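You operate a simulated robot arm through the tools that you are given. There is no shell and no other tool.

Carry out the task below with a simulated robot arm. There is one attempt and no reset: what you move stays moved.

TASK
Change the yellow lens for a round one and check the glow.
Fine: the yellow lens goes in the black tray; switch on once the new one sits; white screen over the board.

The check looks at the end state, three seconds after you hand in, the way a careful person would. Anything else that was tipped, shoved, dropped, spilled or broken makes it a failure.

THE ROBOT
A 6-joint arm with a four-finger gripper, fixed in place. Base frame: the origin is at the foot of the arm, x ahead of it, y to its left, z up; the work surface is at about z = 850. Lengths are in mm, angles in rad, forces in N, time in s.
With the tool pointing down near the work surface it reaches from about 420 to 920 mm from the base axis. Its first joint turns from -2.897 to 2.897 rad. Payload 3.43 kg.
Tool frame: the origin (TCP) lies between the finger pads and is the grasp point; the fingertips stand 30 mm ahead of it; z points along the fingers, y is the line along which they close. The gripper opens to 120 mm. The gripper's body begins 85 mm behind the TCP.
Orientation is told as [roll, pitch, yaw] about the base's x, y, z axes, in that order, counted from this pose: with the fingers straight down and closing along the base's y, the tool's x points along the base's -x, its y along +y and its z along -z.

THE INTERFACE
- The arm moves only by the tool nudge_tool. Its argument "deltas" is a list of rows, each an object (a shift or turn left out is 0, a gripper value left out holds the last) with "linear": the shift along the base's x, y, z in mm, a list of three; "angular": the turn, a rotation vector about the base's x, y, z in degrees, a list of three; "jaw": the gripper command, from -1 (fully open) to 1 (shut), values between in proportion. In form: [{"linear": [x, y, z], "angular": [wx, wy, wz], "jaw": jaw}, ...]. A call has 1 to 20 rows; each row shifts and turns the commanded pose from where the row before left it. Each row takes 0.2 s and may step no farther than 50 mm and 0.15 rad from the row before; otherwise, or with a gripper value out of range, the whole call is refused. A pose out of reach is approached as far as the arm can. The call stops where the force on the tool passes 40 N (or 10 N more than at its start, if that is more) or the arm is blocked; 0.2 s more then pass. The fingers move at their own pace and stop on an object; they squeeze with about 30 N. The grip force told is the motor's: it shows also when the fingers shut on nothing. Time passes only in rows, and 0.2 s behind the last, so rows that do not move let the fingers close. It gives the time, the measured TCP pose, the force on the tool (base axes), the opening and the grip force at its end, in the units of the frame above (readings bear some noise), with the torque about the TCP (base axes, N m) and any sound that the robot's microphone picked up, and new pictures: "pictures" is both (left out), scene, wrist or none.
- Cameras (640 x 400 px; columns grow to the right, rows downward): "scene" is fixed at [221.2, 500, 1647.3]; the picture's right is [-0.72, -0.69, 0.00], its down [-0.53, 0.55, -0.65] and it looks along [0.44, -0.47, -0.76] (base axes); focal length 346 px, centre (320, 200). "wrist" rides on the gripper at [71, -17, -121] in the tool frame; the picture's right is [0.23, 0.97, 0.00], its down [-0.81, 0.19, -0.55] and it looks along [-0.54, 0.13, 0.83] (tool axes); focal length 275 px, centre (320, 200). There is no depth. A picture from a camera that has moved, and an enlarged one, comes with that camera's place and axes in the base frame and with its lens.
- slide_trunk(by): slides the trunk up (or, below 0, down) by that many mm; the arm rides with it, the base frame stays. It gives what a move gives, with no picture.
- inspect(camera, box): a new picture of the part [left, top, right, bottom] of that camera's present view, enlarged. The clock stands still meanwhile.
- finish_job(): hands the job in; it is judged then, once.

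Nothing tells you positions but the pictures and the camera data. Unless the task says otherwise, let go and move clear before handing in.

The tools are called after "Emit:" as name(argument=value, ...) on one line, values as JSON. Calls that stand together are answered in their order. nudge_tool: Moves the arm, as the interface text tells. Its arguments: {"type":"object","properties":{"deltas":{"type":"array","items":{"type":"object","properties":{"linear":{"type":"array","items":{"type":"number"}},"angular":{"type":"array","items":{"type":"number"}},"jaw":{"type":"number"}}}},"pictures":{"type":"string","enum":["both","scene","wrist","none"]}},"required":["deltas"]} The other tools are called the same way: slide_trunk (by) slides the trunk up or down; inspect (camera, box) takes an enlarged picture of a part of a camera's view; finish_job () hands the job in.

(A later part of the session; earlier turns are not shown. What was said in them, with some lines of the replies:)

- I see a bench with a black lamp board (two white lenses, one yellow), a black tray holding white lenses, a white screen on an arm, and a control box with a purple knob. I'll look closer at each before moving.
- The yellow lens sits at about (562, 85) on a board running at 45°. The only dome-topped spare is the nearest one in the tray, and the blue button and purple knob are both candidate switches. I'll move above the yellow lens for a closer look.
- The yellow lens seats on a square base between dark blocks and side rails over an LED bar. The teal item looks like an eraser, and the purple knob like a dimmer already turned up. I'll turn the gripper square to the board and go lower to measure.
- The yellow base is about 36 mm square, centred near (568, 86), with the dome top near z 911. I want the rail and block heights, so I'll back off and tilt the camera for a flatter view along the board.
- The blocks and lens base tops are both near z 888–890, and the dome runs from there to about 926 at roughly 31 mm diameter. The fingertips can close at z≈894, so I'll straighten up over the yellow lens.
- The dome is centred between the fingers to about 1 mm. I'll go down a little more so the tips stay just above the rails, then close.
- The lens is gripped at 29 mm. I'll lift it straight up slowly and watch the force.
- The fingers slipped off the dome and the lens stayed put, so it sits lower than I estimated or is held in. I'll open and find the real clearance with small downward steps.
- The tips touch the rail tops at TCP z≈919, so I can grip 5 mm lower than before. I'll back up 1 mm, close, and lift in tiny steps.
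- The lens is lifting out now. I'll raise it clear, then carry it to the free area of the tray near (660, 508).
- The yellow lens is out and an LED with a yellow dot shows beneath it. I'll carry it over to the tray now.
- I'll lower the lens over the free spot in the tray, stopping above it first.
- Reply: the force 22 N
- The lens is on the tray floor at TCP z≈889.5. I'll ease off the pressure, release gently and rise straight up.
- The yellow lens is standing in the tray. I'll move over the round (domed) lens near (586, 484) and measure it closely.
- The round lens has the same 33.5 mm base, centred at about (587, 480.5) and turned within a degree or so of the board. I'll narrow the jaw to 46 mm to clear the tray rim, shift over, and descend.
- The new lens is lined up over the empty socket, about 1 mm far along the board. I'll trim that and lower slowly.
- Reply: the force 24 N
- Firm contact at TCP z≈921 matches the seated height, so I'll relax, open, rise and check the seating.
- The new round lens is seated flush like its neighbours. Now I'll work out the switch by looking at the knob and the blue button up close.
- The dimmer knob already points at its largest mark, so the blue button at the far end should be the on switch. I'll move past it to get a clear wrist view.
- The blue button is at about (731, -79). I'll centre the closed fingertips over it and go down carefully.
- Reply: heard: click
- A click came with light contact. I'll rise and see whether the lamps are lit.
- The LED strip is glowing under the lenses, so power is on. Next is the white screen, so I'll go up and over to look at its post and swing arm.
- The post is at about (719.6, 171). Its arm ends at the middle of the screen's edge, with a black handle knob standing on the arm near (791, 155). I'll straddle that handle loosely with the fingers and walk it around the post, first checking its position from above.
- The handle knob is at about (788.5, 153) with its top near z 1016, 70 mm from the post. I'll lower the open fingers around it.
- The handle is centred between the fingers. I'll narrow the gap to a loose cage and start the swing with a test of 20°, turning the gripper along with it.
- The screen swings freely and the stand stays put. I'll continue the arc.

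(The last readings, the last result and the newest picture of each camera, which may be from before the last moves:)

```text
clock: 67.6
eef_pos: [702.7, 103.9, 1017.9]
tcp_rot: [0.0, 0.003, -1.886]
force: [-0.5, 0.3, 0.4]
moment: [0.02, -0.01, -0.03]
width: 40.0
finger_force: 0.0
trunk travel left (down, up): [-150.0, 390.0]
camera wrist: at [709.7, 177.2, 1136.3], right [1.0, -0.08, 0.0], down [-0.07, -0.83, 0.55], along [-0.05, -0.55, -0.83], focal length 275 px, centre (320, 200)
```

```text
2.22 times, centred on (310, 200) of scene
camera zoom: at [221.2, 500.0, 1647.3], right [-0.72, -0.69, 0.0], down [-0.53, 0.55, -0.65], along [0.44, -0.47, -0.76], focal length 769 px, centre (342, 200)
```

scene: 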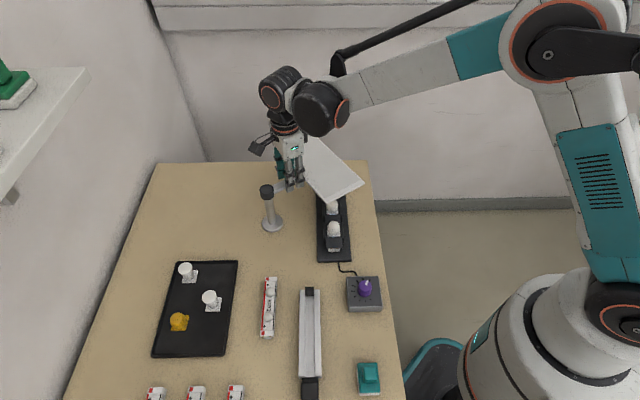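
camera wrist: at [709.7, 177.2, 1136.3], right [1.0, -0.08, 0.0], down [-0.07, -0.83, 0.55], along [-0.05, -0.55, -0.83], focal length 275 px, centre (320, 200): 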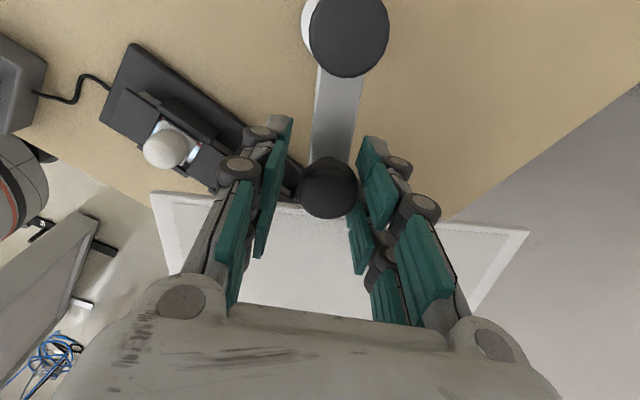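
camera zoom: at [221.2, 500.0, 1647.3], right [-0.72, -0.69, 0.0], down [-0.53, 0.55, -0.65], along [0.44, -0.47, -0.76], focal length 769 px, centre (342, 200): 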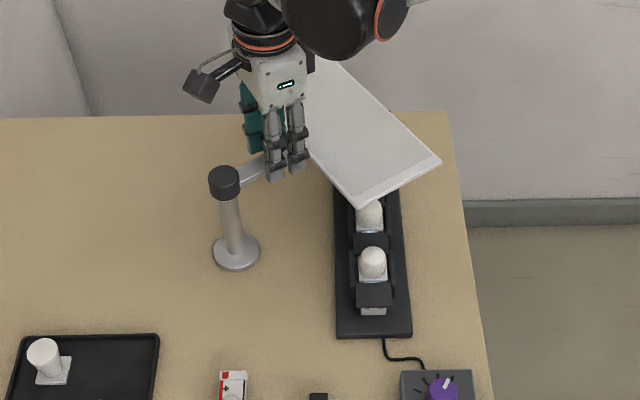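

Emit:
nudge_tool(deltas=[{"linear": [-5.7, 1.8, 0], "angular": [0, 0, -5], "jaw": 0.333}, {"linear": [-5.6, 2.3, 0], "angular": [0, 0, -5], "jaw": 0.333}, {"linear": [-5.4, 2.8, 0], "angular": [0, 0, -5], "jaw": 0.333}, {"linear": [-5.1, 3.3, 0], "angular": [0, 0, -5], "jaw": 0.333}, {"linear": [-4.8, 3.6, 0], "angular": [0, 0, -5], "jaw": 0.333}, {"jaw": 0.333}])

Emit:
inspect(camera="scene", box=[200, 110, 420, 290])

```text
clock: 69.0
eef_pos: [678.0, 117.7, 1015.4]
tcp_rot: [0.0, 0.002, -2.321]
force: [0.5, 0.0, 0.1]
moment: [-0.01, -0.04, 0.01]
width: 40.3
finger_force: 0.1
trunk travel left (down, up): [-150.0, 390.0]
camera wrist: at [714.4, 181.3, 1135.4], right [0.87, -0.5, 0.0], down [-0.41, -0.72, 0.55], along [-0.27, -0.48, -0.83], focal length 275 px, centre (320, 200)
```

scene: 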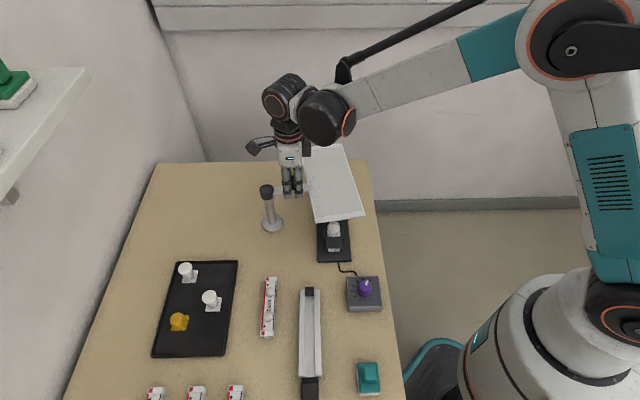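
wrist: 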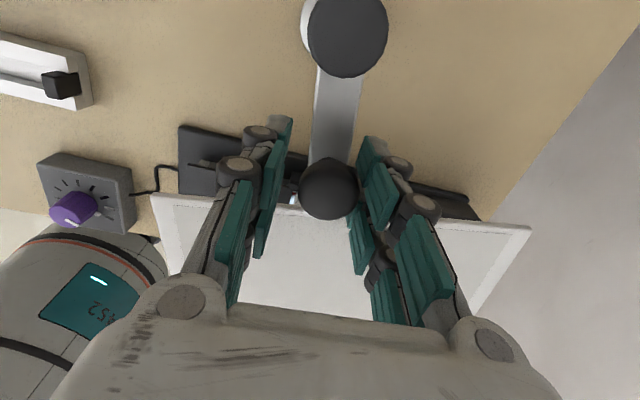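

```text
2.22 times, centred on (310, 200) of scene
camera zoom: at [221.2, 500.0, 1647.3], right [-0.72, -0.69, 0.0], down [-0.53, 0.55, -0.65], along [0.44, -0.47, -0.76], focal length 769 px, centre (342, 200)
```

zoom: 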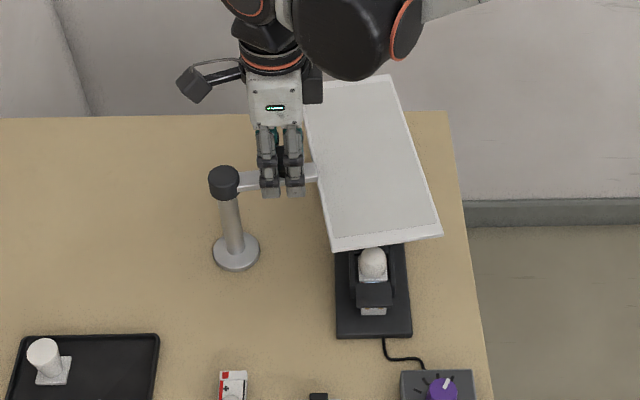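

The screen is nearly there: its centre is on the board's centreline but about 20 mm toward the button end. A further 8° will make it parallel to the board and cover the new lens with more margin.

Emit:
nudge_tool(deltas=[{"linear": [-4.5, 4.1, 0], "angular": [0, 0, -4], "jaw": 0.333}, {"linear": [-2.5, 2.7, 0], "angular": [0, 0, -2], "jaw": 0.333}, {"jaw": 0.333}, {"jaw": 0.333}])

```text
clock: 70.0
eef_pos: [669.9, 124.8, 1017.4]
tcp_rot: [-0.001, 0.002, -2.427]
force: [1.1, 0.6, -0.2]
moment: [0.0, -0.02, -0.03]
width: 40.4
finger_force: 0.0
trunk travel left (down, up): [-150.0, 390.0]
camera wrist: at [713.7, 184.1, 1136.1], right [0.81, -0.58, 0.0], down [-0.49, -0.68, 0.55], along [-0.32, -0.45, -0.83], focal length 275 px, centre (320, 200)
```

scene: 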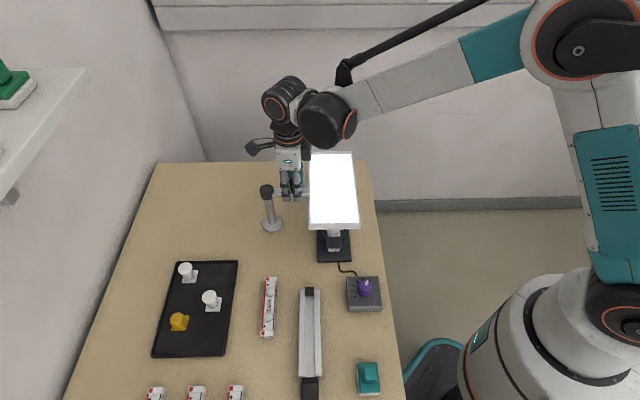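
wrist: 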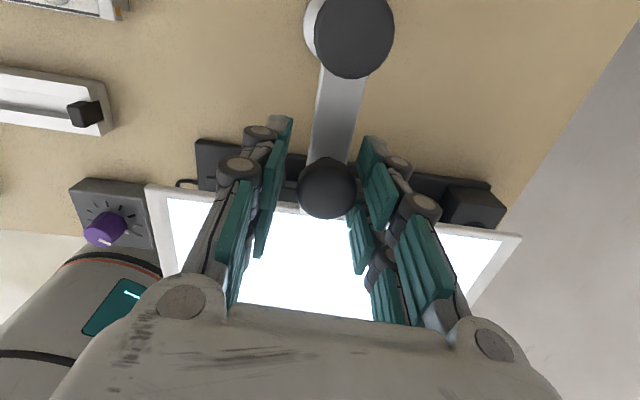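

The screen is now lit evenly by all the lamps. I'll open slightly, rise straight off the handle, and recheck everything.

Emit:
nudge_tool(deltas=[{"jaw": 0.15}, {"jaw": 0.15}, {"linear": [0, 0, 15], "jaw": 0.15}, {"linear": [0, 0, 30], "jaw": 0.15}, {"linear": [0, 0, 40], "jaw": 0.15}, {"linear": [0, 0, 40], "jaw": 0.15}, {"linear": [-20, 30, 30], "jaw": 0.15}, {"linear": [-20, 40, 20], "jaw": 0.15}, {"linear": [-20, 40, 0], "jaw": 0.15}, {"linear": [-20, 40, 0], "jaw": 0.15}, {"jaw": 0.15}])

Emit:
inspect(camera="scene", box=[230, 120, 410, 320])

Emit:
inspect(camera="scene", box=[130, 240, 250, 370])

```text
clock: 72.4
eef_pos: [588.9, 274.9, 1192.4]
tcp_rot: [-0.002, 0.001, -2.428]
force: [-0.4, 0.5, 0.7]
moment: [-0.02, -0.01, 0.0]
width: 50.9
finger_force: 0.1
trunk travel left (down, up): [-150.0, 390.0]
camera wrist: at [632.6, 334.5, 1311.2], right [0.81, -0.58, 0.0], down [-0.49, -0.68, 0.55], along [-0.32, -0.45, -0.83], focal length 275 px, centre (320, 200)
```

scene: 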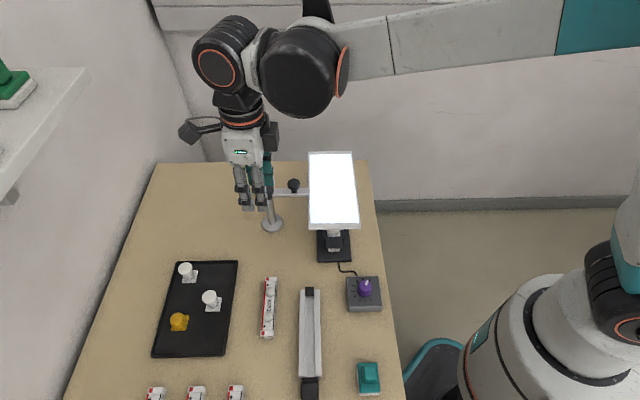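
wrist: 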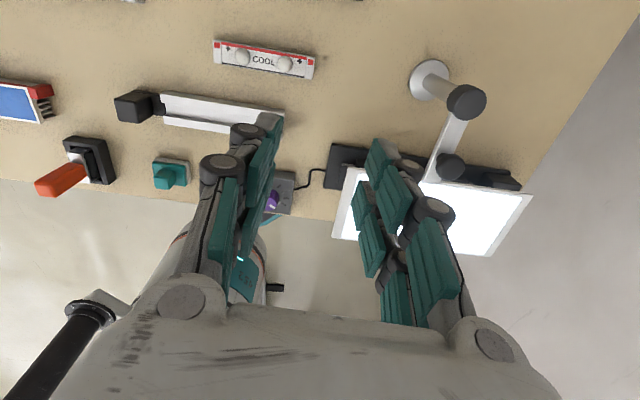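

```text
2.00 times, centred on (320, 220) of scene
camera zoom: at [221.2, 500.0, 1647.3], right [-0.72, -0.69, 0.0], down [-0.53, 0.55, -0.65], along [0.44, -0.47, -0.76], focal length 692 px, centre (320, 160)
```

zoom: 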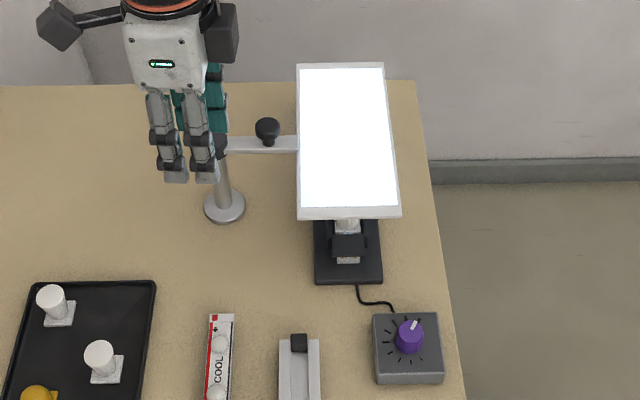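

```text
3.08 times, centred on (190, 305) of scene
camera zoom: at [221.2, 500.0, 1647.3], right [-0.72, -0.69, 0.0], down [-0.53, 0.55, -0.65], along [0.44, -0.47, -0.76], focal length 1065 px, centre (720, -123)
```

zoom: 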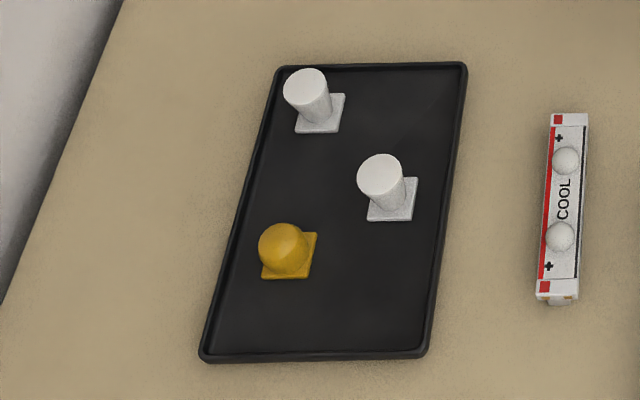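

The yellow lens stands in the black tray and the round lens is seated in its place. The lamps are on, the white screen sits over the board and glows evenly, and the arm is clear, so I'm handing in.

Emit:
finish_job()

```text
The job is handed in.
```

The yellow lens is swapped for the round one, and the light is on with the white screen over the board. The screen glows evenly, with no dark patch over the new lens.

- **Yellow lens:** it came out on the second try, because the fingers slipped off the dome the first time. It is now standing upright in a free spot in the black tray.
- **Round lens:** I used the only domed lens in the tray. It sits flush in the yellow lens's old socket, like the other two.
- **Switch:** I pressed the blue button on the board once and heard a click, and the LEDs came on. I left the purple knob alone because it already pointed at its largest mark.
- **Screen:** I swung it round by its handle until it was in line with the board and covered all three lenses. The stand did not move.

In the last pictures nothing else had been moved or tipped, and the arm is clear of the bench. The job is handed in, but no result has come back yet.
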